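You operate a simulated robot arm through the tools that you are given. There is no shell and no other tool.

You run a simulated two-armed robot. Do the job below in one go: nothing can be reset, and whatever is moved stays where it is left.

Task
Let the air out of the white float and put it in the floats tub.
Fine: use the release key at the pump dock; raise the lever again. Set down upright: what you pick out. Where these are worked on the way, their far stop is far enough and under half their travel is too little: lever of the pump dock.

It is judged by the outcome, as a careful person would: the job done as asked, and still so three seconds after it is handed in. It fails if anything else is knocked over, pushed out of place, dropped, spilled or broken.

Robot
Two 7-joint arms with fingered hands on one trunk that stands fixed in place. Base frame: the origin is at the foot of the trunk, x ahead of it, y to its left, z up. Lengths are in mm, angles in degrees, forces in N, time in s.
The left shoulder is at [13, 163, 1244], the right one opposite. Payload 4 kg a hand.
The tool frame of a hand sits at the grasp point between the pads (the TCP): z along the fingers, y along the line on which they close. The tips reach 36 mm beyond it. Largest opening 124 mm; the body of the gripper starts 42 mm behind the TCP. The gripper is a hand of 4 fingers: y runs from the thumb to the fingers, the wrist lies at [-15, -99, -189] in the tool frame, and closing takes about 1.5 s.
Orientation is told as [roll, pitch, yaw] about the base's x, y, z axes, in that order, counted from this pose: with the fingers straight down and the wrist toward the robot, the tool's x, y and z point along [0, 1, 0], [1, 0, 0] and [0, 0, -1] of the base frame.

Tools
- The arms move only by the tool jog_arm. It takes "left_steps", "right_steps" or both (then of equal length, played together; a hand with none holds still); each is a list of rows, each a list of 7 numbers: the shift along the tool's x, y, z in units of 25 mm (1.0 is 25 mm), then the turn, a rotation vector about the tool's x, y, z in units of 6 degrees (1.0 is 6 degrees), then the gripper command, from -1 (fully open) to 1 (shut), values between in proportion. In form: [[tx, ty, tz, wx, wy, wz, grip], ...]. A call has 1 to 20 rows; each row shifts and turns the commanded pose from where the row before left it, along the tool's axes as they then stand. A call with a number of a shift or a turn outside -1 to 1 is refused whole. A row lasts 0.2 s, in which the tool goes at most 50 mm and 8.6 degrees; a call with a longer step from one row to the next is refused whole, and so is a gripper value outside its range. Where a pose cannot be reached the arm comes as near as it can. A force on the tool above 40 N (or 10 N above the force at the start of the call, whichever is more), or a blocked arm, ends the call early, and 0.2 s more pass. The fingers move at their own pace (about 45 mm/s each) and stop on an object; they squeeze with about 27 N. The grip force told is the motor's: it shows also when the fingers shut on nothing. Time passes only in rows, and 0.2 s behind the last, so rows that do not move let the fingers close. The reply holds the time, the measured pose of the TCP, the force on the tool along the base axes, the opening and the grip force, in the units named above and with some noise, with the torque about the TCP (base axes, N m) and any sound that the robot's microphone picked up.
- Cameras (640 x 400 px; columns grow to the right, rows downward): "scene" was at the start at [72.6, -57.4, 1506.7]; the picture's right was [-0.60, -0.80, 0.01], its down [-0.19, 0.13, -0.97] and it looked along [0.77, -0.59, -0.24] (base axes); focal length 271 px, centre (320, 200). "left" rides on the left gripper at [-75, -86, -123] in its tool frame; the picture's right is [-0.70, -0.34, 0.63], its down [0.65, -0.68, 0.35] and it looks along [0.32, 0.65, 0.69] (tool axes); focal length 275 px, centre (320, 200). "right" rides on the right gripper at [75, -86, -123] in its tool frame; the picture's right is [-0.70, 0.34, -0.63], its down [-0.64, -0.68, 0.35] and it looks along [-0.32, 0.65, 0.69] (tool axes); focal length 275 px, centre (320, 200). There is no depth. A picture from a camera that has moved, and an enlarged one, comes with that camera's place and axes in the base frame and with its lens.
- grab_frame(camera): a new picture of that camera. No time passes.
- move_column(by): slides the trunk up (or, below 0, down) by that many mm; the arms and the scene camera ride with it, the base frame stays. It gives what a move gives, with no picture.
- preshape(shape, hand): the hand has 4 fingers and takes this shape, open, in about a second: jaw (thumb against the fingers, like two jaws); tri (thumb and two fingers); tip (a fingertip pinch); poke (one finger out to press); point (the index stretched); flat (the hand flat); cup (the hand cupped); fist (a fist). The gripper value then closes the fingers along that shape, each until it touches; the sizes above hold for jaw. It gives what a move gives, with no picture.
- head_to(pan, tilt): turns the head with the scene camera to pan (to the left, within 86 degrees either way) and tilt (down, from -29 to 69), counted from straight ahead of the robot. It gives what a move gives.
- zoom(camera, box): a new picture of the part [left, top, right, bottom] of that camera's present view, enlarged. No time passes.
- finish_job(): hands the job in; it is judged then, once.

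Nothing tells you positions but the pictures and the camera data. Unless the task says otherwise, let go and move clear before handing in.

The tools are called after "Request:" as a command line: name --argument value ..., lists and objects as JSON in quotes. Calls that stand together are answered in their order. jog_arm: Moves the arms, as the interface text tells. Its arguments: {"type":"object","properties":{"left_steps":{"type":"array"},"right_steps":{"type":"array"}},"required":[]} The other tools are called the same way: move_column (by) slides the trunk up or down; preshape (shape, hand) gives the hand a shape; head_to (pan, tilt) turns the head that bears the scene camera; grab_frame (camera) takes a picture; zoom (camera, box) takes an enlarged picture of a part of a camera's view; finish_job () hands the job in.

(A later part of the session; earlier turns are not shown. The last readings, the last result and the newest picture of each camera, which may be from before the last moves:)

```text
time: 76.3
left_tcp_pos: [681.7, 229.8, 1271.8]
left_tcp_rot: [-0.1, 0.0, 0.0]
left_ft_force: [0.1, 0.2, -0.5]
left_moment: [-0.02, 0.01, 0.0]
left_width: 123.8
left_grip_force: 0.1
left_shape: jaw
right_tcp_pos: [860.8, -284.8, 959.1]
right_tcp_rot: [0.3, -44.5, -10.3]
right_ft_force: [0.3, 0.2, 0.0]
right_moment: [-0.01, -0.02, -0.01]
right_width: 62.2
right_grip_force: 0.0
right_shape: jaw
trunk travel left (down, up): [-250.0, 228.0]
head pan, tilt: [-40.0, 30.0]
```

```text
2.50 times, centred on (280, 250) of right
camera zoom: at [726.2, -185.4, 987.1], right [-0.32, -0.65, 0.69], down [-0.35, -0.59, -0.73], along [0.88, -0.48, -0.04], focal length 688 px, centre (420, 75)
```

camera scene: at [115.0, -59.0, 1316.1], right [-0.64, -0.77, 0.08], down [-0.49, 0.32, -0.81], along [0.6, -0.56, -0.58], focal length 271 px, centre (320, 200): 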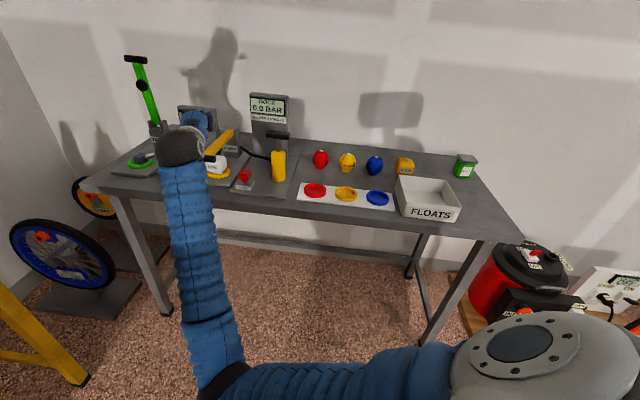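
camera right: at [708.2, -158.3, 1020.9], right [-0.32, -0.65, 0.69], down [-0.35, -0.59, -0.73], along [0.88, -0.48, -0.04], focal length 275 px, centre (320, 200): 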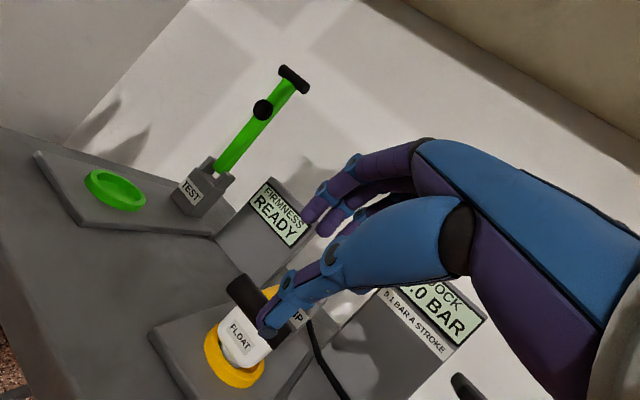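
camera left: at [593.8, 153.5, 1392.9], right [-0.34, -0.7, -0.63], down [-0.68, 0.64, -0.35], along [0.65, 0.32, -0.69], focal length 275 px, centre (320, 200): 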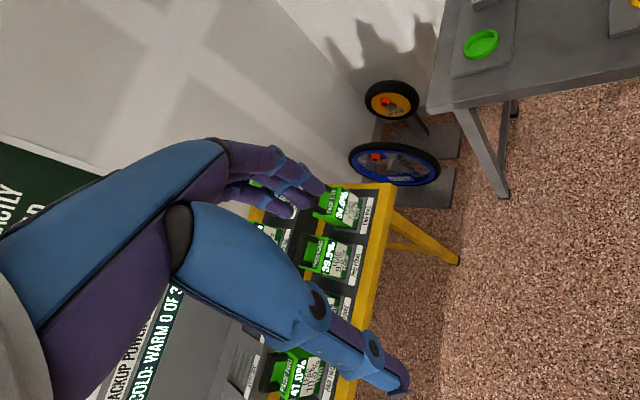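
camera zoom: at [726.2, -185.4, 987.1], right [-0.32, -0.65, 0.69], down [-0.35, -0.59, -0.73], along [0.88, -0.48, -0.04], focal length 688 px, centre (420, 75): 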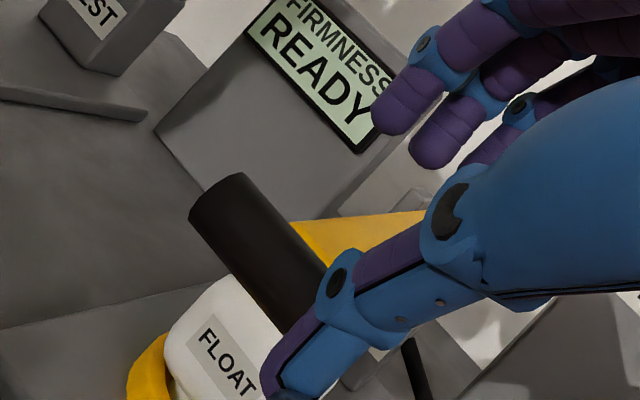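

Request:
jog_arm --right_steps '[[0, 0, 0.8, 0, 0, 0, 0], [0, 0, 0.75, 0, 0, 0, 0], [0, 0, 0, 0, 0, 0, 0]]'

Request:
zoom --camera "right" --box '[190, 170, 370, 330]'

Request:
zoom --camera "scene" --box '[160, 90, 280, 190]'

```text
time: 77.2
left_tcp_pos: [680.3, 229.3, 1270.8]
left_tcp_rot: [0.0, 0.0, 0.1]
left_ft_force: [0.0, -0.1, -0.2]
left_moment: [-0.02, -0.01, -0.02]
left_width: 123.8
left_grip_force: 0.1
left_shape: jaw
right_tcp_pos: [888.4, -288.0, 931.6]
right_tcp_rot: [0.3, -44.6, -10.3]
right_ft_force: [0.7, 0.2, -0.2]
right_moment: [-0.01, 0.02, 0.0]
right_width: 62.2
right_grip_force: 0.0
right_shape: jaw
trunk travel left (down, up): [-250.0, 228.0]
head pan, tilt: [-40.0, 30.0]
```

```text
2.50 times, centred on (280, 250) of right
camera zoom: at [754.2, -189.7, 959.9], right [-0.32, -0.65, 0.69], down [-0.35, -0.59, -0.73], along [0.88, -0.48, -0.04], focal length 688 px, centre (420, 75)
```

zoom: 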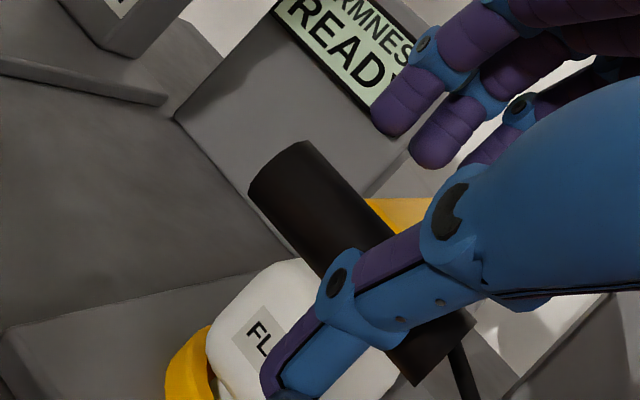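

```text
4.00 times, centred on (220, 140) of scene
camera zoom: at [114.9, -58.8, 1316.1], right [-0.64, -0.77, 0.08], down [-0.49, 0.32, -0.81], along [0.6, -0.56, -0.58], focal length 1084 px, centre (720, 440)
```

zoom: 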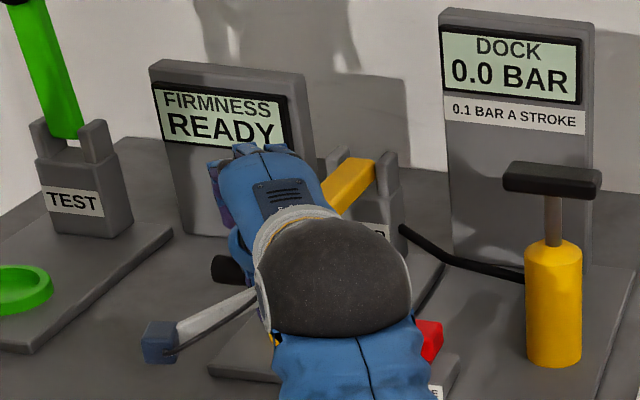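

The T-bar is between thumb (below) and fingers (above). Lifting along the arc, first part.

Request:
jog_arm --right_steps '[[0, 0.5, 0, 0, 0, 0, 0], [0, 0.5235, -0.5325, 0, 0, 0, 0], [-0.037, 0.56, -0.493, 0, 0, 0, 0], [-0.074, 0.5915, -0.45, 0, 0, 0, 0], [-0.11, 0.619, -0.403, 0, 0, 0, 0], [0, 0, 0, 0, 0, 0, 0]]'

Request:
grab_frame --camera "right"

Request:
zoom --camera "scene" --box '[140, 70, 280, 190]'

```text
time: 78.5
left_tcp_pos: [680.1, 228.3, 1270.1]
left_tcp_rot: [0.0, 0.0, 0.1]
left_ft_force: [-0.1, -0.5, -0.5]
left_moment: [-0.04, -0.01, 0.0]
left_width: 123.6
left_grip_force: 0.1
left_shape: jaw
right_tcp_pos: [900.9, -297.4, 1014.4]
right_tcp_rot: [0.3, -44.6, -10.3]
right_ft_force: [-3.2, 0.8, 0.8]
right_moment: [0.08, 0.05, -0.02]
right_width: 64.0
right_grip_force: 0.1
right_shape: jaw
trunk travel left (down, up): [-250.0, 228.0]
head pan, tilt: [-40.0, 30.0]
```

```text
taken
camera right: at [768.8, -198.5, 1041.8], right [-0.32, -0.65, 0.69], down [-0.35, -0.59, -0.73], along [0.88, -0.48, -0.04], focal length 275 px, centre (320, 200)
```

right: 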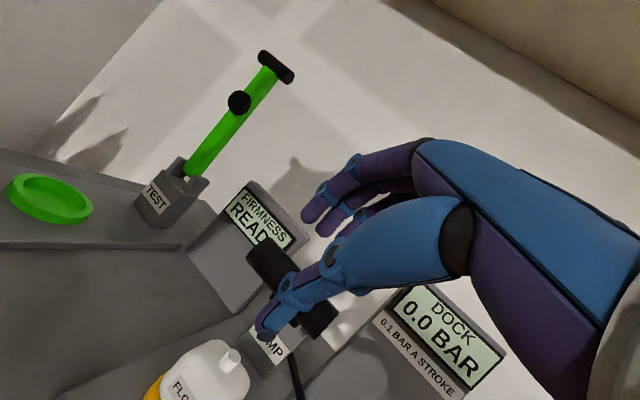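

```text
3.33 times, centred on (210, 130) of scene
camera zoom: at [114.9, -58.9, 1316.0], right [-0.64, -0.77, 0.08], down [-0.49, 0.32, -0.81], along [0.6, -0.56, -0.58], focal length 904 px, centre (687, 433)
```

zoom: 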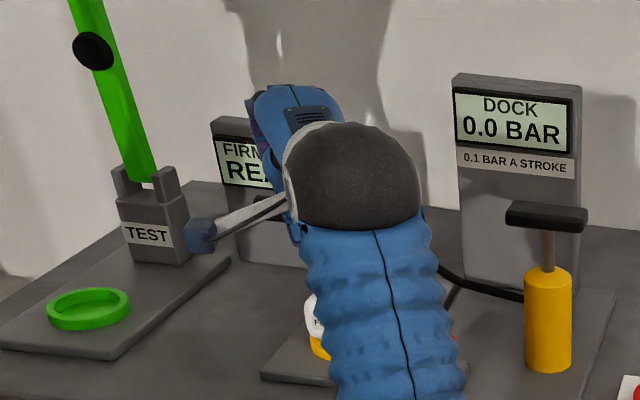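

Lever is rising with the thumb. Continuing.

Request:
jog_arm --right_steps '[[-0.146, 0.642, -0.353, 0, 0, 0, 0], [-0.18, 0.659, -0.301, 0, 0, 0, 0], [-0.213, 0.672, -0.246, 0, 0, 0, 0], [-0.244, 0.68, -0.19, 0, 0, 0, 0], [-0.274, 0.682, -0.131, 0, 0, 0, 0], [-0.301, 0.68, -0.072, 0, 0, 0, 0], [0, 0, 0, 0, 0, 0, 0]]'

Request:
grab_frame --camera "right"

Request:
zoom --camera "scene" --box '[140, 50, 280, 170]'

```text
time: 80.2
left_tcp_pos: [680.0, 228.6, 1271.4]
left_tcp_rot: [0.0, 0.0, 0.1]
left_ft_force: [0.0, 0.5, 0.1]
left_moment: [-0.02, -0.01, 0.0]
left_width: 123.5
left_grip_force: 0.1
left_shape: jaw
right_tcp_pos: [943.9, -338.7, 1106.3]
right_tcp_rot: [0.3, -44.6, -10.2]
right_ft_force: [-0.2, 0.7, 0.5]
right_moment: [0.04, 0.05, 0.0]
right_width: 62.8
right_grip_force: 0.0
right_shape: jaw
trunk travel left (down, up): [-250.0, 228.0]
head pan, tilt: [-40.0, 30.0]
```

```text
taken
camera right: at [811.4, -240.1, 1135.0], right [-0.32, -0.65, 0.69], down [-0.35, -0.59, -0.73], along [0.88, -0.48, -0.04], focal length 275 px, centre (320, 200)
```

right: 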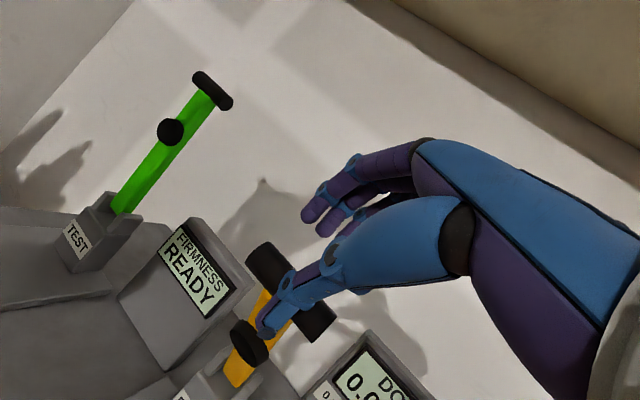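

```text
3.33 times, centred on (210, 110) of scene
camera zoom: at [115.0, -58.8, 1316.0], right [-0.64, -0.77, 0.08], down [-0.49, 0.32, -0.81], along [0.6, -0.56, -0.58], focal length 904 px, centre (687, 500)
```

zoom: 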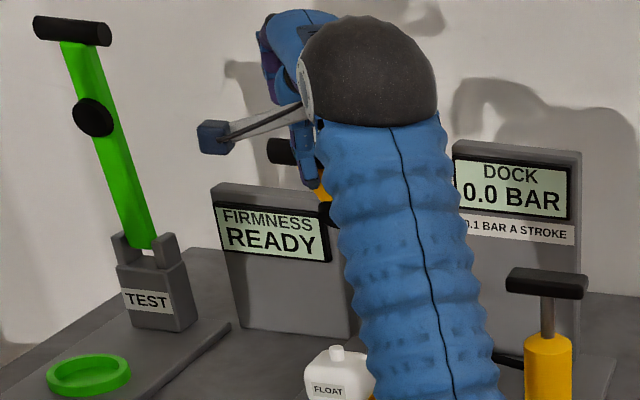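

Good, the lever is past halfway. Continuing along the arc to upright.

Request:
jog_arm --right_steps '[[-0.326, 0.672, -0.013, 0, 0, 0, 0], [-0.349, 0.659, 0.047, 0, 0, 0, 0], [-0.369, 0.641, 0.106, 0, 0, 0, 0], [-0.386, 0.618, 0.165, 0, 0, 0, 0], [-0.4, 0.59, 0.222, 0, 0, 0, 0], [0, 0, 0, 0, 0, 0, 0]]'

Request:
grab_frame --camera "right"

Request:
zoom --camera "scene" --box '[140, 30, 280, 150]'

```text
time: 81.5
left_tcp_pos: [680.6, 229.1, 1269.6]
left_tcp_rot: [0.0, 0.0, 0.0]
left_ft_force: [-0.6, -0.3, 0.0]
left_moment: [-0.05, 0.02, -0.02]
left_width: 123.6
left_grip_force: 0.1
left_shape: jaw
right_tcp_pos: [999.9, -396.6, 1154.8]
right_tcp_rot: [0.3, -44.6, -10.3]
right_ft_force: [-0.3, 0.7, 0.0]
right_moment: [0.04, 0.01, -0.01]
right_width: 62.7
right_grip_force: 0.0
right_shape: jaw
trunk travel left (down, up): [-250.0, 228.0]
head pan, tilt: [-40.0, 30.0]
```

```text
taken
camera right: at [867.3, -297.8, 1182.7], right [-0.32, -0.65, 0.69], down [-0.35, -0.59, -0.73], along [0.88, -0.48, -0.04], focal length 275 px, centre (320, 200)
```

right: 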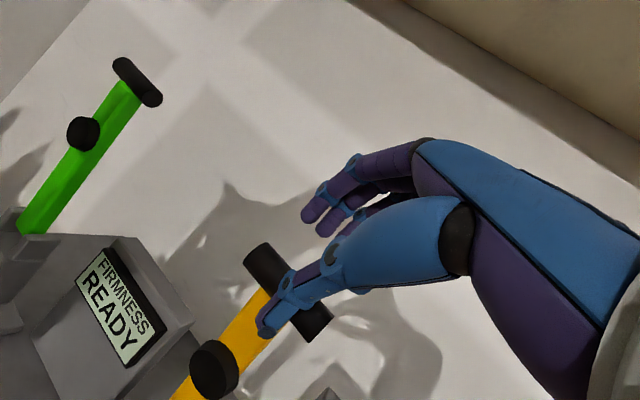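

```text
3.33 times, centred on (210, 90) of scene
camera zoom: at [115.1, -58.8, 1316.0], right [-0.64, -0.77, 0.08], down [-0.49, 0.32, -0.81], along [0.6, -0.56, -0.58], focal length 904 px, centre (687, 567)
```

zoom: 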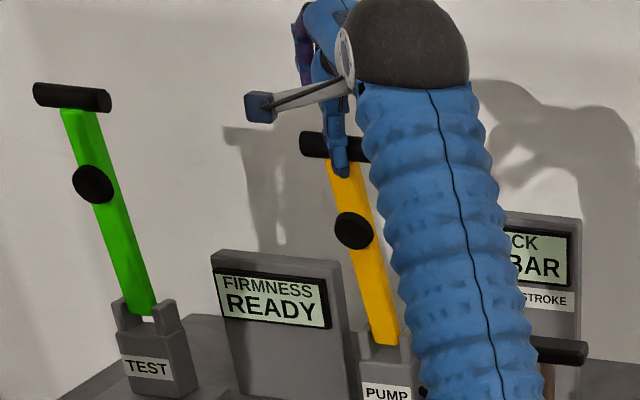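

Request:
jog_arm --right_steps '[[-0.411, 0.558, 0.278, 0, 0, 0, 0], [-0.419, 0.522, 0.331, 0, 0, 0, 0], [-0.424, 0.482, 0.382, 0, 0, 0, 0], [0, 0, 0, 0, 0, 0, 0]]'

Request:
grab_frame --camera "right"

Request:
zoom --camera "scene" --box '[140, 30, 280, 150]'

```text
time: 82.5
left_tcp_pos: [680.6, 229.8, 1271.3]
left_tcp_rot: [-0.1, 0.0, 0.2]
left_ft_force: [0.5, 0.4, 0.3]
left_moment: [-0.01, 0.01, -0.02]
left_width: 123.5
left_grip_force: 0.0
left_shape: jaw
right_tcp_pos: [1038.4, -434.6, 1165.7]
right_tcp_rot: [0.3, -44.7, -10.2]
right_ft_force: [-10.9, 8.1, 3.8]
right_moment: [0.37, 0.53, -0.01]
right_width: 67.9
right_grip_force: 0.0
right_shape: jaw
trunk travel left (down, up): [-250.0, 228.0]
head pan, tilt: [-40.0, 30.0]
```

```text
taken
camera right: at [905.3, -335.2, 1193.2], right [-0.33, -0.65, 0.68], down [-0.35, -0.59, -0.73], along [0.88, -0.48, -0.04], focal length 275 px, centre (320, 200)
```

right: 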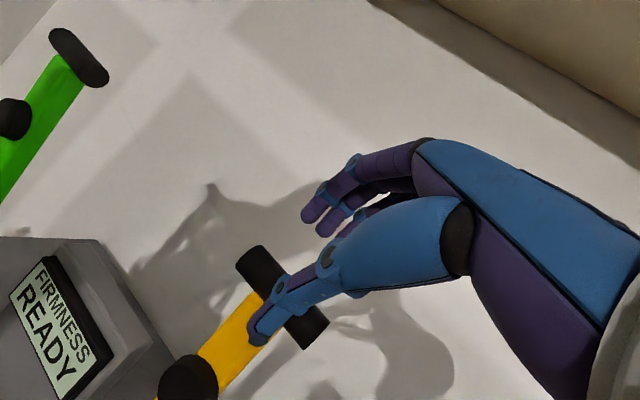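

```text
3.33 times, centred on (210, 90) of scene
camera zoom: at [113.7, -58.1, 1316.3], right [-0.64, -0.77, 0.08], down [-0.49, 0.32, -0.81], along [0.6, -0.56, -0.58], focal length 904 px, centre (687, 567)
```

zoom: 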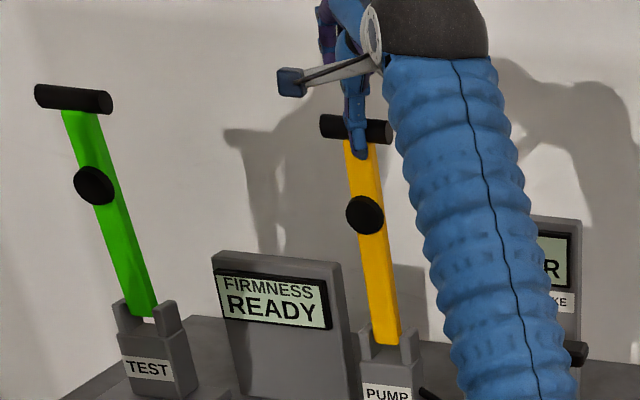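

The lever is up at its stop (force rose, same posture as at the start). Backing the hand off along the fingers.

Request:
jog_arm --right_steps '[[0.1, -0.35, 0, 0, 0, 0, 0], [0, 0, -0.6, 0, 0, 0, 0], [0, 0, -0.9, 0, 0, 0, 0], [0, 0, -0.9, 0, 0, 0, 0], [0, 0, -0.9, 0, 0, 0, 0], [0, 0, 0, 0, 0, 0, 0]]'

Request:
grab_frame --camera "right"

Request:
zoom --camera "scene" --box '[140, 50, 310, 200]'

```text
time: 84.0
left_tcp_pos: [682.7, 229.2, 1270.9]
left_tcp_rot: [-0.1, 0.0, 0.1]
left_ft_force: [0.6, 0.3, 0.2]
left_moment: [0.03, 0.0, 0.02]
left_width: 123.9
left_grip_force: 0.1
left_shape: jaw
right_tcp_pos: [978.5, -420.8, 1214.9]
right_tcp_rot: [0.2, -44.6, -10.3]
right_ft_force: [0.3, 0.2, 0.2]
right_moment: [-0.03, 0.04, -0.03]
right_width: 62.0
right_grip_force: 0.1
right_shape: jaw
trunk travel left (down, up): [-250.0, 228.0]
head pan, tilt: [-40.0, 30.0]
```

```text
taken
camera right: at [844.4, -322.0, 1243.7], right [-0.32, -0.65, 0.69], down [-0.35, -0.59, -0.73], along [0.88, -0.48, -0.04], focal length 275 px, centre (320, 200)
```

right: 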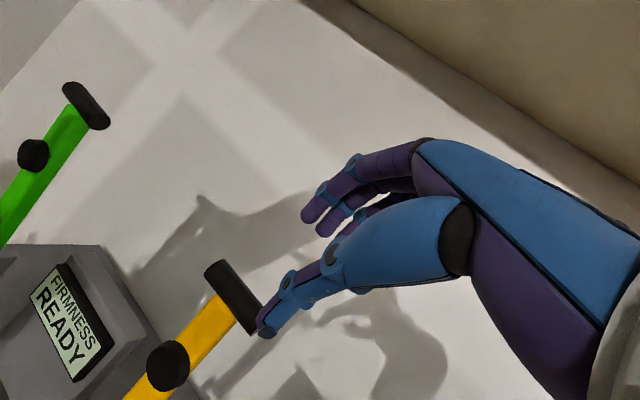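

```text
2.67 times, centred on (225, 125) of scene
camera zoom: at [115.5, -59.1, 1315.9], right [-0.64, -0.77, 0.08], down [-0.49, 0.32, -0.81], along [0.6, -0.56, -0.58], focal length 723 px, centre (573, 400)
```

zoom: 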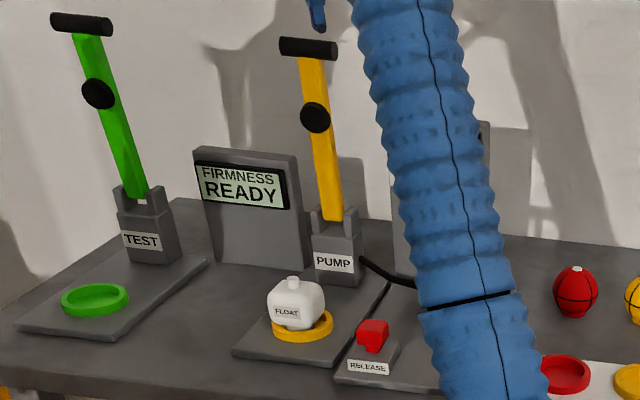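

The lever is back upright exactly where it began, and the deflated float sits in the cup. Moving clear of the lever and returning the hand to vertical, −45° yaw, open.

Request:
jog_arm --right_steps '[[0.574, -0.842, -0.435, 0, 0, 0, -1], [0.574, -0.842, -0.435, 0, 0, 0, -1], [0.574, -0.842, -0.435, 0, 0, 0, -1], [0.574, -0.842, -0.435, 0, 0, 0, -1], [0.574, -0.842, -0.435, 0, 0, 0, -1], [0, 0, 0, 0.93, 0, 0, -1], [0, 0, 0, 0.93, 0, 0, -1], [0, 0, 0, 0.93, 0, 0, -1], [0, 0, 0, 0.93, 0, 0, -1], [0, 0, 0, 0.93, 0, 0, -1], [0, 0, 0, 0.93, 0, 0, -1], [0, 0, 0, 0.93, 0, 0, -1], [0, 0, 0, 0.93, 0, 0, -1], [0, 0, 0, 0, 0, 0, -1]]'

Request:
jog_arm --right_steps '[[0, 0, 0.4, 0, 0, 0.965, -1], [0, 0, 0.4, 0, 0, 0.965, -1], [0, 0, 0.4, 0, 0, 0.965, -1], [0, 0, 0.4, 0, 0, 0.965, -1], [0, 0, 0.4, 0, 0, 0.965, -1], [0, 0, 0.4, 0, 0, 0.965, -1], [0, 0, 0, 0, 0, 0, -1]]'

Request:
grab_frame --camera "right"

Request:
zoom --camera "scene" --box '[140, 50, 310, 200]'

```text
time: 87.0
left_tcp_pos: [681.3, 227.7, 1269.5]
left_tcp_rot: [-0.2, 0.2, 0.0]
left_ft_force: [-0.5, 0.0, -0.2]
left_moment: [0.0, -0.02, -0.03]
left_width: 123.9
left_grip_force: 0.1
left_shape: jaw
right_tcp_pos: [878.8, -331.6, 1178.9]
right_tcp_rot: [0.1, 0.1, -10.2]
right_ft_force: [0.3, 0.4, -0.9]
right_moment: [0.01, 0.03, -0.02]
right_width: 123.7
right_grip_force: 0.0
right_shape: jaw
trunk travel left (down, up): [-250.0, 228.0]
head pan, tilt: [-40.0, 30.0]
```

```text
time: 88.5
left_tcp_pos: [680.8, 228.5, 1270.7]
left_tcp_rot: [0.0, 0.0, 0.1]
left_ft_force: [-0.6, 0.3, -0.2]
left_moment: [-0.01, 0.02, 0.01]
left_width: 123.8
left_grip_force: 0.1
left_shape: jaw
right_tcp_pos: [878.2, -330.2, 1120.1]
right_tcp_rot: [0.3, 0.2, -45.0]
right_ft_force: [0.6, 0.5, 0.5]
right_moment: [-0.04, -0.02, -0.01]
right_width: 123.7
right_grip_force: 0.1
right_shape: jaw
trunk travel left (down, up): [-250.0, 228.0]
head pan, tilt: [-40.0, 30.0]
```

```text
taken
camera right: at [869.2, -218.5, 1243.8], right [-0.25, -0.73, 0.63], down [-0.94, 0.03, -0.35], along [0.24, -0.68, -0.69], focal length 275 px, centre (320, 200)
```

right: 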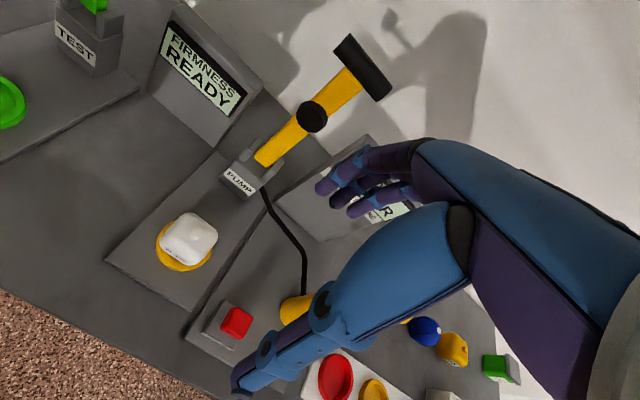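

```text
2.67 times, centred on (225, 125) of scene
camera zoom: at [115.3, -59.1, 1316.0], right [-0.64, -0.77, 0.08], down [-0.49, 0.32, -0.81], along [0.6, -0.56, -0.58], focal length 723 px, centre (573, 400)
```

zoom: 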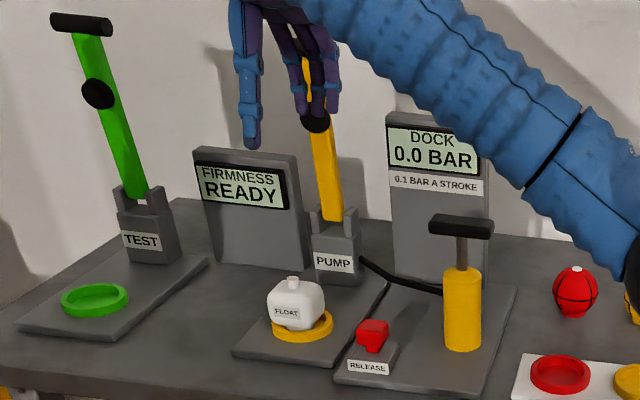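

Request:
jog_arm --right_steps '[[0.37, 0.458, 0.96, 0, 0, 0, -1], [0.37, 0.458, 0.96, 0, 0, 0, -1], [0.37, 0.458, 0.96, 0, 0, 0, -1], [0.37, 0.458, 0.96, 0, 0, 0, -1], [0.37, 0.458, 0.96, 0, 0, 0, -1], [0, 0, 0, 0, 0, 0, -1]]'

Request:
grab_frame --camera "right"

Request:
zoom --camera "right" --box '[150, 200, 310, 340]'

Request:
zoom --camera "scene" --box '[180, 120, 260, 200]'

```text
time: 90.0
left_tcp_pos: [679.8, 228.9, 1270.4]
left_tcp_rot: [-0.1, 0.0, 0.2]
left_ft_force: [-0.1, 0.4, 0.1]
left_moment: [0.01, 0.02, 0.04]
left_width: 123.6
left_grip_force: 0.0
left_shape: jaw
right_tcp_pos: [953.8, -337.4, 1000.9]
right_tcp_rot: [0.2, 0.1, -44.8]
right_ft_force: [-0.8, -0.2, 0.0]
right_moment: [0.0, 0.0, -0.02]
right_width: 124.0
right_grip_force: 0.0
right_shape: jaw
trunk travel left (down, up): [-250.0, 228.0]
head pan, tilt: [-40.0, 30.0]
```

```text
taken
camera right: at [942.9, -224.7, 1124.4], right [-0.25, -0.73, 0.63], down [-0.94, 0.02, -0.35], along [0.24, -0.68, -0.69], focal length 275 px, centre (320, 200)
```

right: 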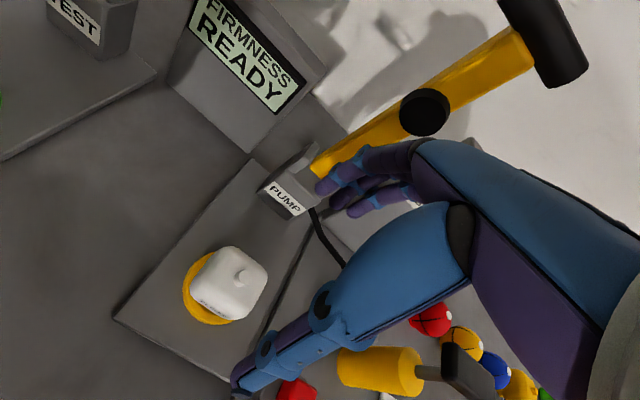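

```text
2.86 times, centred on (230, 270) of right
camera zoom: at [942.9, -224.7, 1124.4], right [-0.25, -0.73, 0.63], down [-0.94, 0.02, -0.35], along [0.24, -0.68, -0.69], focal length 786 px, centre (577, 0)
```

zoom: 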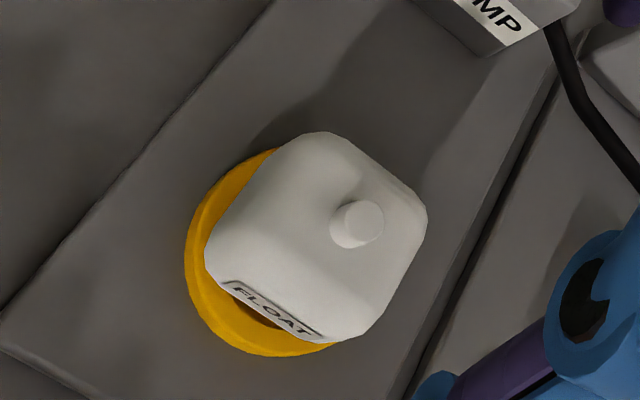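

```text
5.00 times, centred on (220, 160) of scene
camera zoom: at [114.5, -59.1, 1316.2], right [-0.64, -0.77, 0.08], down [-0.49, 0.32, -0.81], along [0.6, -0.56, -0.58], focal length 1355 px, centre (820, 400)
```

zoom: 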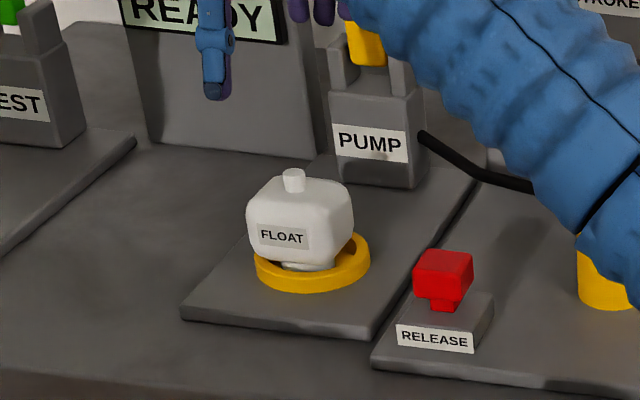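

The float (now ~74 mm wide) is centred under the hand at [953, −337]. Descending to grasp it.

Request:
jog_arm --right_steps '[[0, 0, 0.9, 0, 0, 0, -1], [0, 0, 0.9, 0, 0, 0, -1], [0, 0, 0.9, 0, 0, 0, -1], [0, 0, 0.9, 0, 0, 0, -1], [0, 0, 0.9, 0, 0, 0, -1], [0, 0, 0.45, 0, 0, 0, -1], [0, 0, 0, 0, 0, 0, -1]]'

Request:
grab_frame --camera "right"

Request:
zoom --camera "scene" --box '[180, 120, 260, 200]'

```text
time: 91.5
left_tcp_pos: [681.4, 228.9, 1271.2]
left_tcp_rot: [0.0, 0.0, 0.0]
left_ft_force: [-0.4, 0.4, -0.2]
left_moment: [0.0, -0.02, 0.0]
left_width: 123.5
left_grip_force: 0.0
left_shape: jaw
right_tcp_pos: [950.7, -338.0, 878.7]
right_tcp_rot: [0.3, 0.2, -44.7]
right_ft_force: [-0.1, -0.6, -0.1]
right_moment: [-0.02, -0.02, 0.03]
right_width: 124.0
right_grip_force: 0.0
right_shape: jaw
trunk travel left (down, up): [-250.0, 228.0]
head pan, tilt: [-40.0, 30.0]
```

```text
taken
camera right: at [941.4, -226.1, 1001.6], right [-0.25, -0.73, 0.63], down [-0.94, 0.02, -0.35], along [0.24, -0.68, -0.69], focal length 275 px, centre (320, 200)
```

right: 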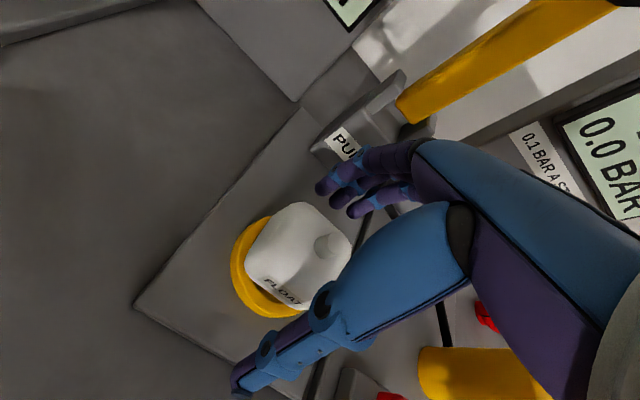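

```text
5.00 times, centred on (220, 160) of scene
camera zoom: at [115.1, -59.1, 1316.1], right [-0.64, -0.77, 0.08], down [-0.49, 0.32, -0.81], along [0.6, -0.56, -0.58], focal length 1355 px, centre (820, 400)
```

zoom: 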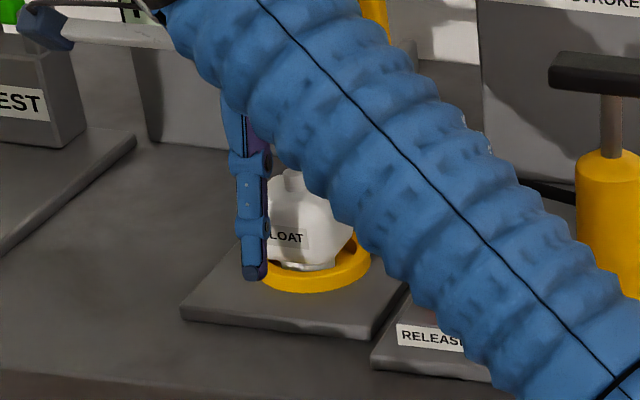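

Request:
jog_arm --right_steps '[[0.08, 0, 0.16, 0, 0, 0, -1], [0, 0, 0, 0, 0, 0, -0.4], [0, 0, 0, 0, 0, 0, 0], [0, 0, 0, 0, 0, 0, 0.5], [0, 0, 0, 0, 0, 0, 1], [0, 0, 0, 0, 0, 0, 1], [0, 0, 0, 0, 0, 0, 1], [0, 0, 0, 0, 0, 0, 1], [0, 0, 0, 0, 0, 0, 1], [0, 0, 0, 0, 0, 0, 1]]'

Request:
grab_frame --camera "right"

Request:
zoom --camera "scene" --box '[180, 120, 260, 200]'

```text
time: 93.8
left_tcp_pos: [679.9, 229.4, 1271.5]
left_tcp_rot: [0.0, 0.0, 0.1]
left_ft_force: [0.2, -0.1, 0.3]
left_moment: [0.02, -0.01, 0.0]
left_width: 123.5
left_grip_force: 0.1
left_shape: jaw
right_tcp_pos: [952.5, -336.0, 874.2]
right_tcp_rot: [0.3, 0.1, -44.8]
right_ft_force: [-0.7, 1.8, 4.4]
right_moment: [0.05, 0.02, 0.01]
right_width: 82.5
right_grip_force: 26.8
right_shape: jaw
trunk travel left (down, up): [-250.0, 228.0]
head pan, tilt: [-40.0, 30.0]
```

```text
taken
camera right: at [942.9, -223.9, 998.0], right [-0.25, -0.73, 0.63], down [-0.94, 0.02, -0.35], along [0.24, -0.68, -0.69], focal length 275 px, centre (320, 200)
```

right: 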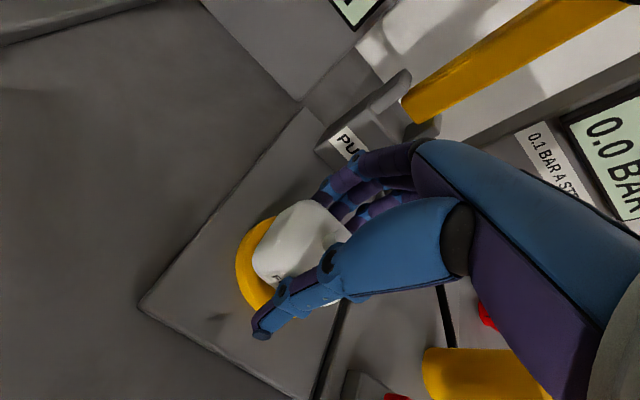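

```text
5.00 times, centred on (220, 160) of scene
camera zoom: at [114.6, -58.8, 1316.1], right [-0.64, -0.77, 0.08], down [-0.49, 0.32, -0.81], along [0.6, -0.56, -0.58], focal length 1355 px, centre (820, 400)
```

zoom: 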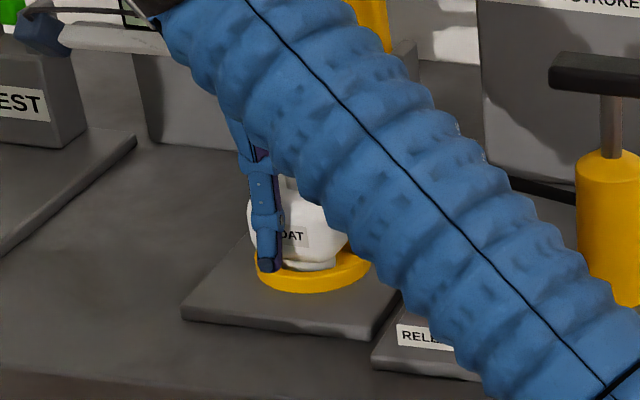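

Request:
jog_arm --right_steps '[[0, 0, -0.25, 0, 0, 0, 1], [0, 0, -0.4, 0, 0, 0, 1], [0, 0, 0, 0, 0, 0, 1]]'

Request:
zoom --camera "scene" --box '[180, 120, 260, 200]'

Request:
zoom --camera "right" --box '[210, 170, 370, 350]'

```text
time: 94.5
left_tcp_pos: [680.1, 228.2, 1270.9]
left_tcp_rot: [0.0, 0.1, 0.1]
left_ft_force: [-0.7, 0.9, -1.0]
left_moment: [0.0, -0.03, 0.0]
left_width: 123.5
left_grip_force: 0.1
left_shape: jaw
right_tcp_pos: [954.1, -337.1, 890.6]
right_tcp_rot: [0.1, 0.2, -44.8]
right_ft_force: [-0.3, -0.4, -0.1]
right_moment: [0.03, 0.01, 0.0]
right_width: 83.2
right_grip_force: 27.2
right_shape: jaw
trunk travel left (down, up): [-250.0, 228.0]
head pan, tilt: [-40.0, 30.0]
```

```text
5.00 times, centred on (220, 160) of scene
camera zoom: at [115.3, -59.2, 1316.0], right [-0.64, -0.77, 0.08], down [-0.49, 0.32, -0.81], along [0.6, -0.56, -0.58], focal length 1355 px, centre (820, 400)
```

zoom: 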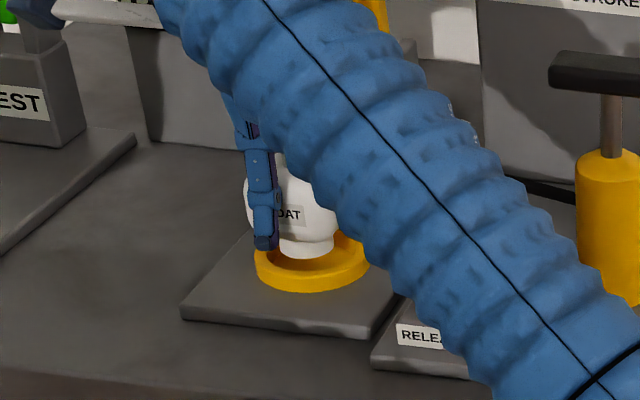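

```text
2.22 times, centred on (290, 260) of right
camera zoom: at [943.8, -224.6, 1013.0], right [-0.25, -0.73, 0.63], down [-0.94, 0.03, -0.35], along [0.24, -0.68, -0.69], focal length 612 px, centre (387, 67)
```

zoom: 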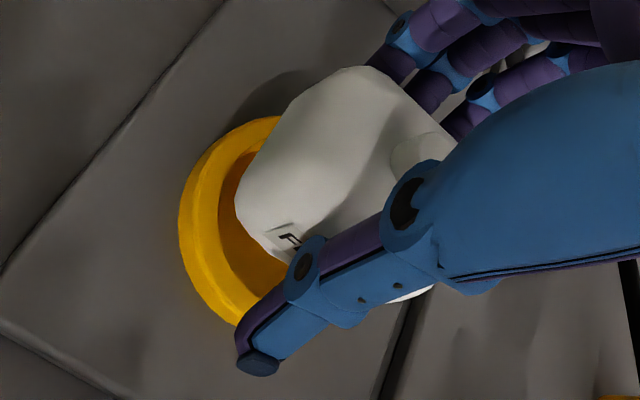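

The float comes up with the hand. Lifting clear, backing away from the lever, then travelling to the tub.

Request:
jog_arm --right_steps '[[0, 0, -0.9, 0, 0, 0, 1], [0, 0, -0.95, 0, 0, 0, 1], [0, 0, -0.95, 0, 0, 0, 1], [0, 0, -0.95, 0, 0, 0, 1], [0, -0.3, -0.95, 0, 0, 0, 1], [0, -0.3, -0.95, 0, 0, 0, 1], [0, -0.5, -0.95, 0, 0, 0, 1], [0, -0.7, -0.95, 0, 0, 0, 1], [0, -0.7, -0.8, 0, 0, 0, 1], [0, 0, 0, 0, 0, 0, 1]]'

Request:
jog_arm --right_steps '[[-0.5, 0.03, 0, 0, 0, 0, 1], [-0.95, 0.067, 0, 0, 0, 0, 1], [-0.95, 0.067, 0, 0, 0, 0, 1], [-0.95, 0.067, 0, 0, 0, 0, 1], [-0.95, 0.067, 0, 0, 0, 0, 1], [-0.95, 0.067, 0, 0, 0, 0, 1], [-0.95, 0.067, 0, 0, 0, 0, 1], [-0.95, 0.067, 0, 0, 0, 0, 1], [-0.95, 0.067, 0, 0, 0, 0, 1], [-0.95, 0.067, 0, 0, 0, 0, 1], [-0.95, 0.067, 0, 0, 0, 0, 1], [-0.95, 0.067, 0, 0, 0, 0, 1], [-0.95, 0.067, 0, 0, 0, 0, 1], [-0.95, 0.067, 0, 0, 0, 0, 1], [-0.95, 0.067, 0, 0, 0, 0, 1], [-0.95, 0.067, 0, 0, 0, 0, 1], [0, 0, 0, 0, 0, 0, 1]]'

Request:
grab_frame --camera "right"

Request:
grab_frame --camera "scene"

```text
time: 96.8
left_tcp_pos: [681.6, 227.1, 1271.7]
left_tcp_rot: [0.0, 0.1, 0.1]
left_ft_force: [-0.6, -1.4, -0.3]
left_moment: [0.0, -0.03, 0.01]
left_width: 123.7
left_grip_force: 0.0
left_shape: jaw
right_tcp_pos: [909.0, -295.9, 1095.0]
right_tcp_rot: [0.2, 0.2, -44.9]
right_ft_force: [1.0, 1.2, -1.0]
right_moment: [0.0, 0.03, 0.02]
right_width: 82.9
right_grip_force: 26.7
right_shape: jaw
trunk travel left (down, up): [-250.0, 228.0]
head pan, tilt: [-40.0, 30.0]
```

```text
time: 100.3
left_tcp_pos: [681.9, 228.4, 1271.6]
left_tcp_rot: [0.0, 0.0, 0.1]
left_ft_force: [-0.6, 0.6, -0.4]
left_moment: [-0.04, 0.01, 0.03]
left_width: 123.6
left_grip_force: 0.1
left_shape: jaw
right_tcp_pos: [668.3, -573.1, 1098.4]
right_tcp_rot: [0.2, 0.2, -44.8]
right_ft_force: [-0.4, 0.2, -0.7]
right_moment: [0.0, 0.02, -0.02]
right_width: 83.2
right_grip_force: 26.9
right_shape: jaw
trunk travel left (down, up): [-250.0, 228.0]
head pan, tilt: [-40.0, 30.0]
```

```text
taken
camera right: at [658.0, -460.1, 1222.2], right [-0.25, -0.73, 0.63], down [-0.94, 0.03, -0.35], along [0.24, -0.68, -0.69], focal length 275 px, centre (320, 200)
```

right: 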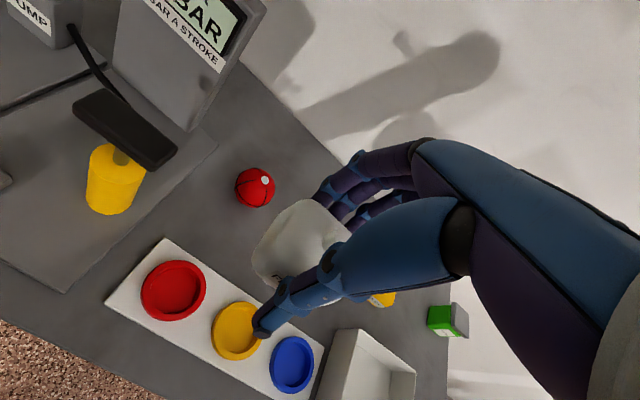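

```text
taken
camera scene: at [115.3, -58.9, 1316.0], right [-0.64, -0.77, 0.08], down [-0.49, 0.32, -0.81], along [0.6, -0.56, -0.58], focal length 271 px, centre (320, 200)
```

scene: 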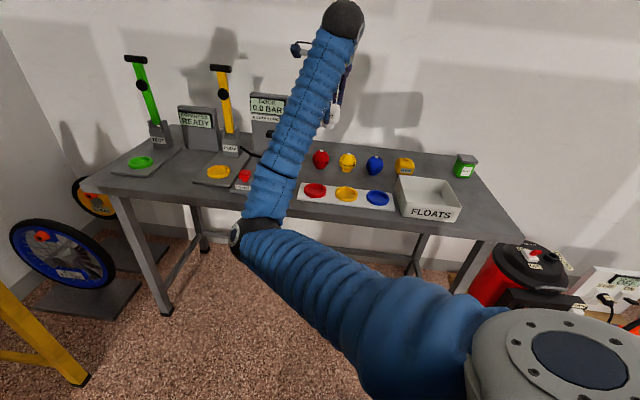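

Request:
jog_arm --right_steps '[[-0.93, 0.053, 0, 0, 0, 0, 1], [-0.93, 0.053, 0, 0, 0, 0, 1], [-0.93, 0.053, 0, 0, 0, 0, 1], [-0.93, 0.053, 0, 0, 0, 0, 1], [-0.93, 0.053, 0, 0, 0, 0, 1], [-0.93, 0.053, 0, 0, 0, 0, 1], [-0.93, 0.053, 0, 0, 0, 0, 1], [-0.93, 0.053, 0, 0, 0, 0, 1], [-0.93, 0.053, 0, 0, 0, 0, 1], [-0.93, 0.053, 0, 0, 0, 0, 1], [-0.93, 0.053, 0, 0, 0, 0, 1], [-0.93, 0.053, 0, 0, 0, 0, 1], [-0.93, 0.053, 0, 0, 0, 0, 1], [-0.93, 0.053, 0, 0, 0, 0, 1], [-0.93, 0.053, 0, 0, 0, 0, 1], [0, 0, 0, 0, 0, 0, 1]]'

Request:
grab_frame --camera "right"

Request:
zoom --camera "scene" --box '[340, 60, 500, 230]'

```text
time: 103.8
left_tcp_pos: [680.9, 230.0, 1271.7]
left_tcp_rot: [0.0, 0.0, 0.2]
left_ft_force: [0.4, -0.1, -0.3]
left_moment: [0.01, 0.0, 0.01]
left_width: 123.6
left_grip_force: 0.1
left_shape: jaw
right_tcp_pos: [435.5, -834.1, 1096.4]
right_tcp_rot: [0.1, 0.3, -44.8]
right_ft_force: [-0.2, 0.0, -0.8]
right_moment: [-0.01, 0.0, -0.02]
right_width: 82.8
right_grip_force: 27.4
right_shape: jaw
trunk travel left (down, up): [-250.0, 228.0]
head pan, tilt: [-40.0, 30.0]
```

```text
taken
camera right: at [426.1, -721.5, 1220.0], right [-0.25, -0.73, 0.63], down [-0.94, 0.02, -0.35], along [0.24, -0.68, -0.69], focal length 275 px, centre (320, 200)
```

right: 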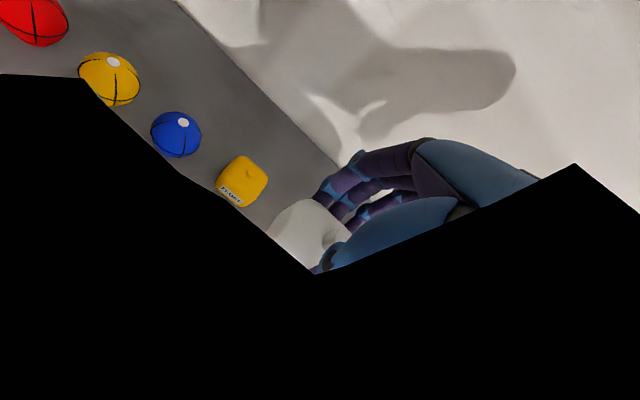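

```text
2.35 times, centred on (420, 145) of scene
camera zoom: at [115.4, -58.8, 1316.0], right [-0.64, -0.77, 0.08], down [-0.49, 0.32, -0.81], along [0.6, -0.56, -0.58], focal length 638 px, centre (85, 329)
```

zoom: 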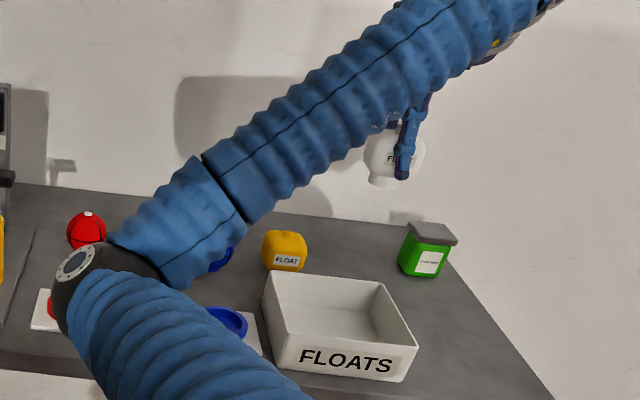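

The forearm blocks the hand camera here, but the scene camera sees the tub well. Let me measure the tub precisely.

Request:
zoom --camera "scene" --box '[380, 160, 480, 230]'

```text
5.71 times, centred on (430, 195) of scene
camera zoom: at [115.4, -58.8, 1316.0], right [-0.64, -0.77, 0.08], down [-0.49, 0.32, -0.81], along [0.6, -0.56, -0.58], focal length 1549 px, centre (-309, 229)
```

zoom: 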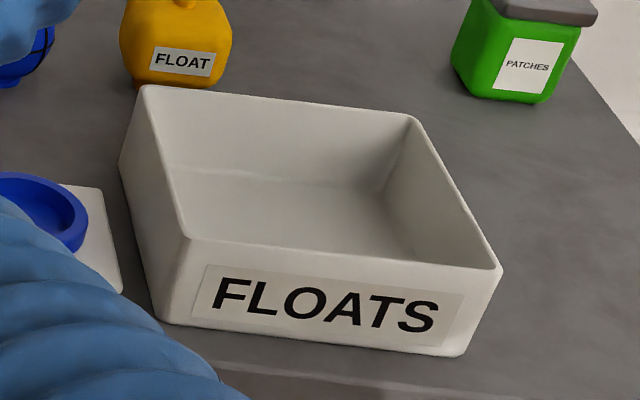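

Tub measured: centre about [432, −824], rim z ≈ 865, interior ~150 mm square. Centring over it and descending to just above the rim.

Request:
jog_arm --right_steps '[[0.18, -0.4, 0, 0, 0, 0, 1], [0, 0, 0.9, 0, 0, 0, 1], [0, 0, 0.9, 0, 0, 0, 1], [0, 0, 0.9, 0, 0, 0, 1], [0, 0, 0.9, 0, 0, 0, 1], [0, 0, 0.9, 0, 0, 0, 1], [0, 0, 0.9, 0, 0, 0, 1], [0, 0, 0, 0, 0, 0, 1]]'

Request:
grab_frame --camera "right"

Request:
zoom --camera "scene" --box '[370, 110, 490, 230]'

```text
time: 105.5
left_tcp_pos: [681.0, 228.6, 1271.4]
left_tcp_rot: [-0.1, 0.0, 0.1]
left_ft_force: [0.8, 0.2, 0.4]
left_moment: [0.0, 0.01, 0.03]
left_width: 124.0
left_grip_force: 0.1
left_shape: jaw
right_tcp_pos: [429.9, -822.5, 960.8]
right_tcp_rot: [0.2, 0.1, -44.9]
right_ft_force: [0.4, 0.4, -0.8]
right_moment: [0.02, -0.03, 0.01]
right_width: 83.1
right_grip_force: 27.5
right_shape: jaw
trunk travel left (down, up): [-250.0, 228.0]
head pan, tilt: [-40.0, 30.0]
```

```text
taken
camera right: at [421.5, -709.5, 1084.3], right [-0.25, -0.73, 0.63], down [-0.94, 0.03, -0.35], along [0.24, -0.68, -0.69], focal length 275 px, centre (320, 200)
```

right: 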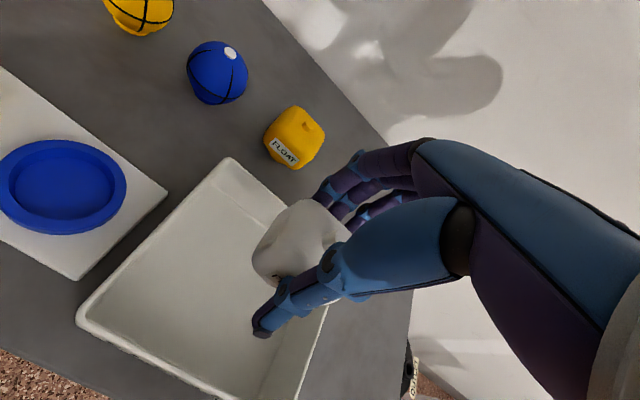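

```text
3.33 times, centred on (430, 170) of scene
camera zoom: at [114.9, -59.1, 1316.1], right [-0.64, -0.77, 0.08], down [-0.49, 0.32, -0.81], along [0.6, -0.56, -0.58], focal length 904 px, centre (-47, 300)
```

zoom: 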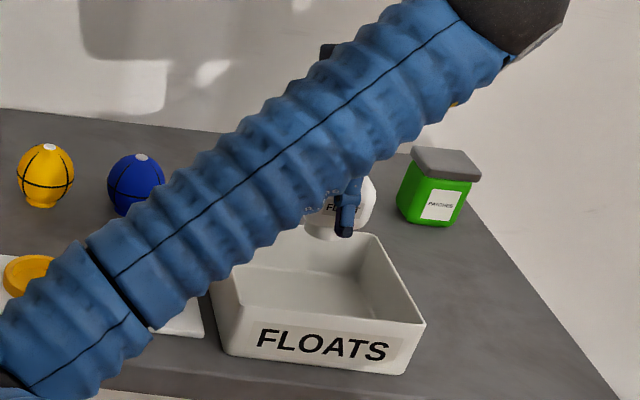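

Centred over the tub. Lowering into it, then slow steps until the foot touches the floor.

Request:
jog_arm --right_steps '[[0, 0.12, 0.7, 0, 0, 0, 1], [0, 0, 0.8, 0, 0, 0, 1], [0, 0, 0.8, 0, 0, 0, 1], [0, 0, 0.7, 0, 0, 0, 1], [0, 0, 0, 0, 0, 0, 1]]'

Request:
grab_frame --camera "right"

Request:
zoom --camera "scene" --box '[370, 110, 490, 230]'

```text
time: 106.8
left_tcp_pos: [681.0, 228.8, 1272.3]
left_tcp_rot: [0.0, 0.0, 0.1]
left_ft_force: [0.0, 0.7, 0.2]
left_moment: [0.01, 0.02, 0.03]
left_width: 123.7
left_grip_force: 0.1
left_shape: jaw
right_tcp_pos: [434.1, -825.7, 884.1]
right_tcp_rot: [0.2, 0.1, -44.8]
right_ft_force: [-0.3, -0.6, -0.5]
right_moment: [-0.02, 0.0, 0.01]
right_width: 83.1
right_grip_force: 27.3
right_shape: jaw
trunk travel left (down, up): [-250.0, 228.0]
head pan, tilt: [-40.0, 30.0]
```

```text
taken
camera right: at [424.3, -713.0, 1008.7], right [-0.25, -0.73, 0.63], down [-0.94, 0.02, -0.35], along [0.24, -0.68, -0.69], focal length 275 px, centre (320, 200)
```

right: 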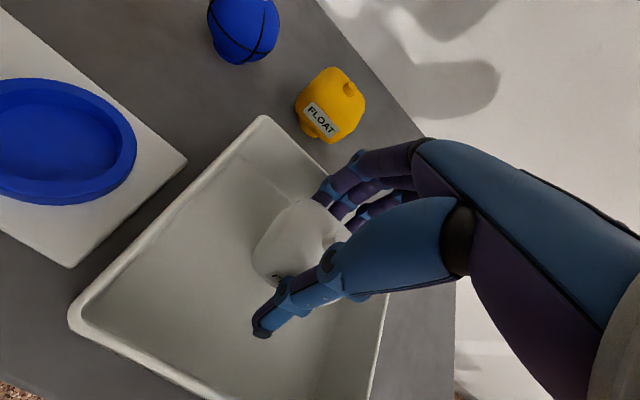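

```text
3.33 times, centred on (430, 170) of scene
camera zoom: at [115.0, -59.1, 1316.1], right [-0.64, -0.77, 0.08], down [-0.49, 0.32, -0.81], along [0.6, -0.56, -0.58], focal length 904 px, centre (-47, 300)
```

zoom: 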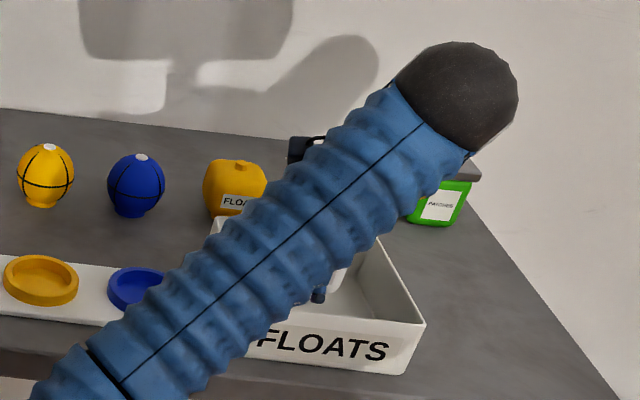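

Request:
jog_arm --right_steps '[[0, 0, 0.2, 0, 0, 0, 1], [0, 0, 0.16, 0, 0, 0, 1], [0, 0, 0, 0, 0, 0, 1]]'

Request:
jog_arm --right_steps '[[0, 0, 0.12, 0, 0, 0, 1], [0, 0, 0, 0, 0, 0, 1]]'

```text
time: 107.5
left_tcp_pos: [681.7, 228.7, 1271.4]
left_tcp_rot: [0.0, 0.0, 0.1]
left_ft_force: [-0.6, 0.0, 0.2]
left_moment: [0.01, 0.01, 0.0]
left_width: 123.7
left_grip_force: 0.0
left_shape: jaw
right_tcp_pos: [434.4, -826.5, 876.7]
right_tcp_rot: [0.2, 0.1, -44.7]
right_ft_force: [0.2, 0.5, -0.6]
right_moment: [-0.02, 0.03, -0.01]
right_width: 82.8
right_grip_force: 27.0
right_shape: jaw
trunk travel left (down, up): [-250.0, 228.0]
head pan, tilt: [-40.0, 30.0]
```

```text
time: 108.2
left_tcp_pos: [679.8, 228.2, 1270.5]
left_tcp_rot: [0.1, 0.0, 0.1]
left_ft_force: [0.3, 0.3, -0.4]
left_moment: [-0.02, -0.03, -0.02]
left_width: 123.6
left_grip_force: 0.1
left_shape: jaw
right_tcp_pos: [433.5, -826.0, 874.6]
right_tcp_rot: [0.2, 0.2, -44.9]
right_ft_force: [0.0, 0.3, -0.9]
right_moment: [-0.01, 0.01, 0.03]
right_width: 82.8
right_grip_force: 26.8
right_shape: jaw
trunk travel left (down, up): [-250.0, 228.0]
head pan, tilt: [-40.0, 30.0]
```

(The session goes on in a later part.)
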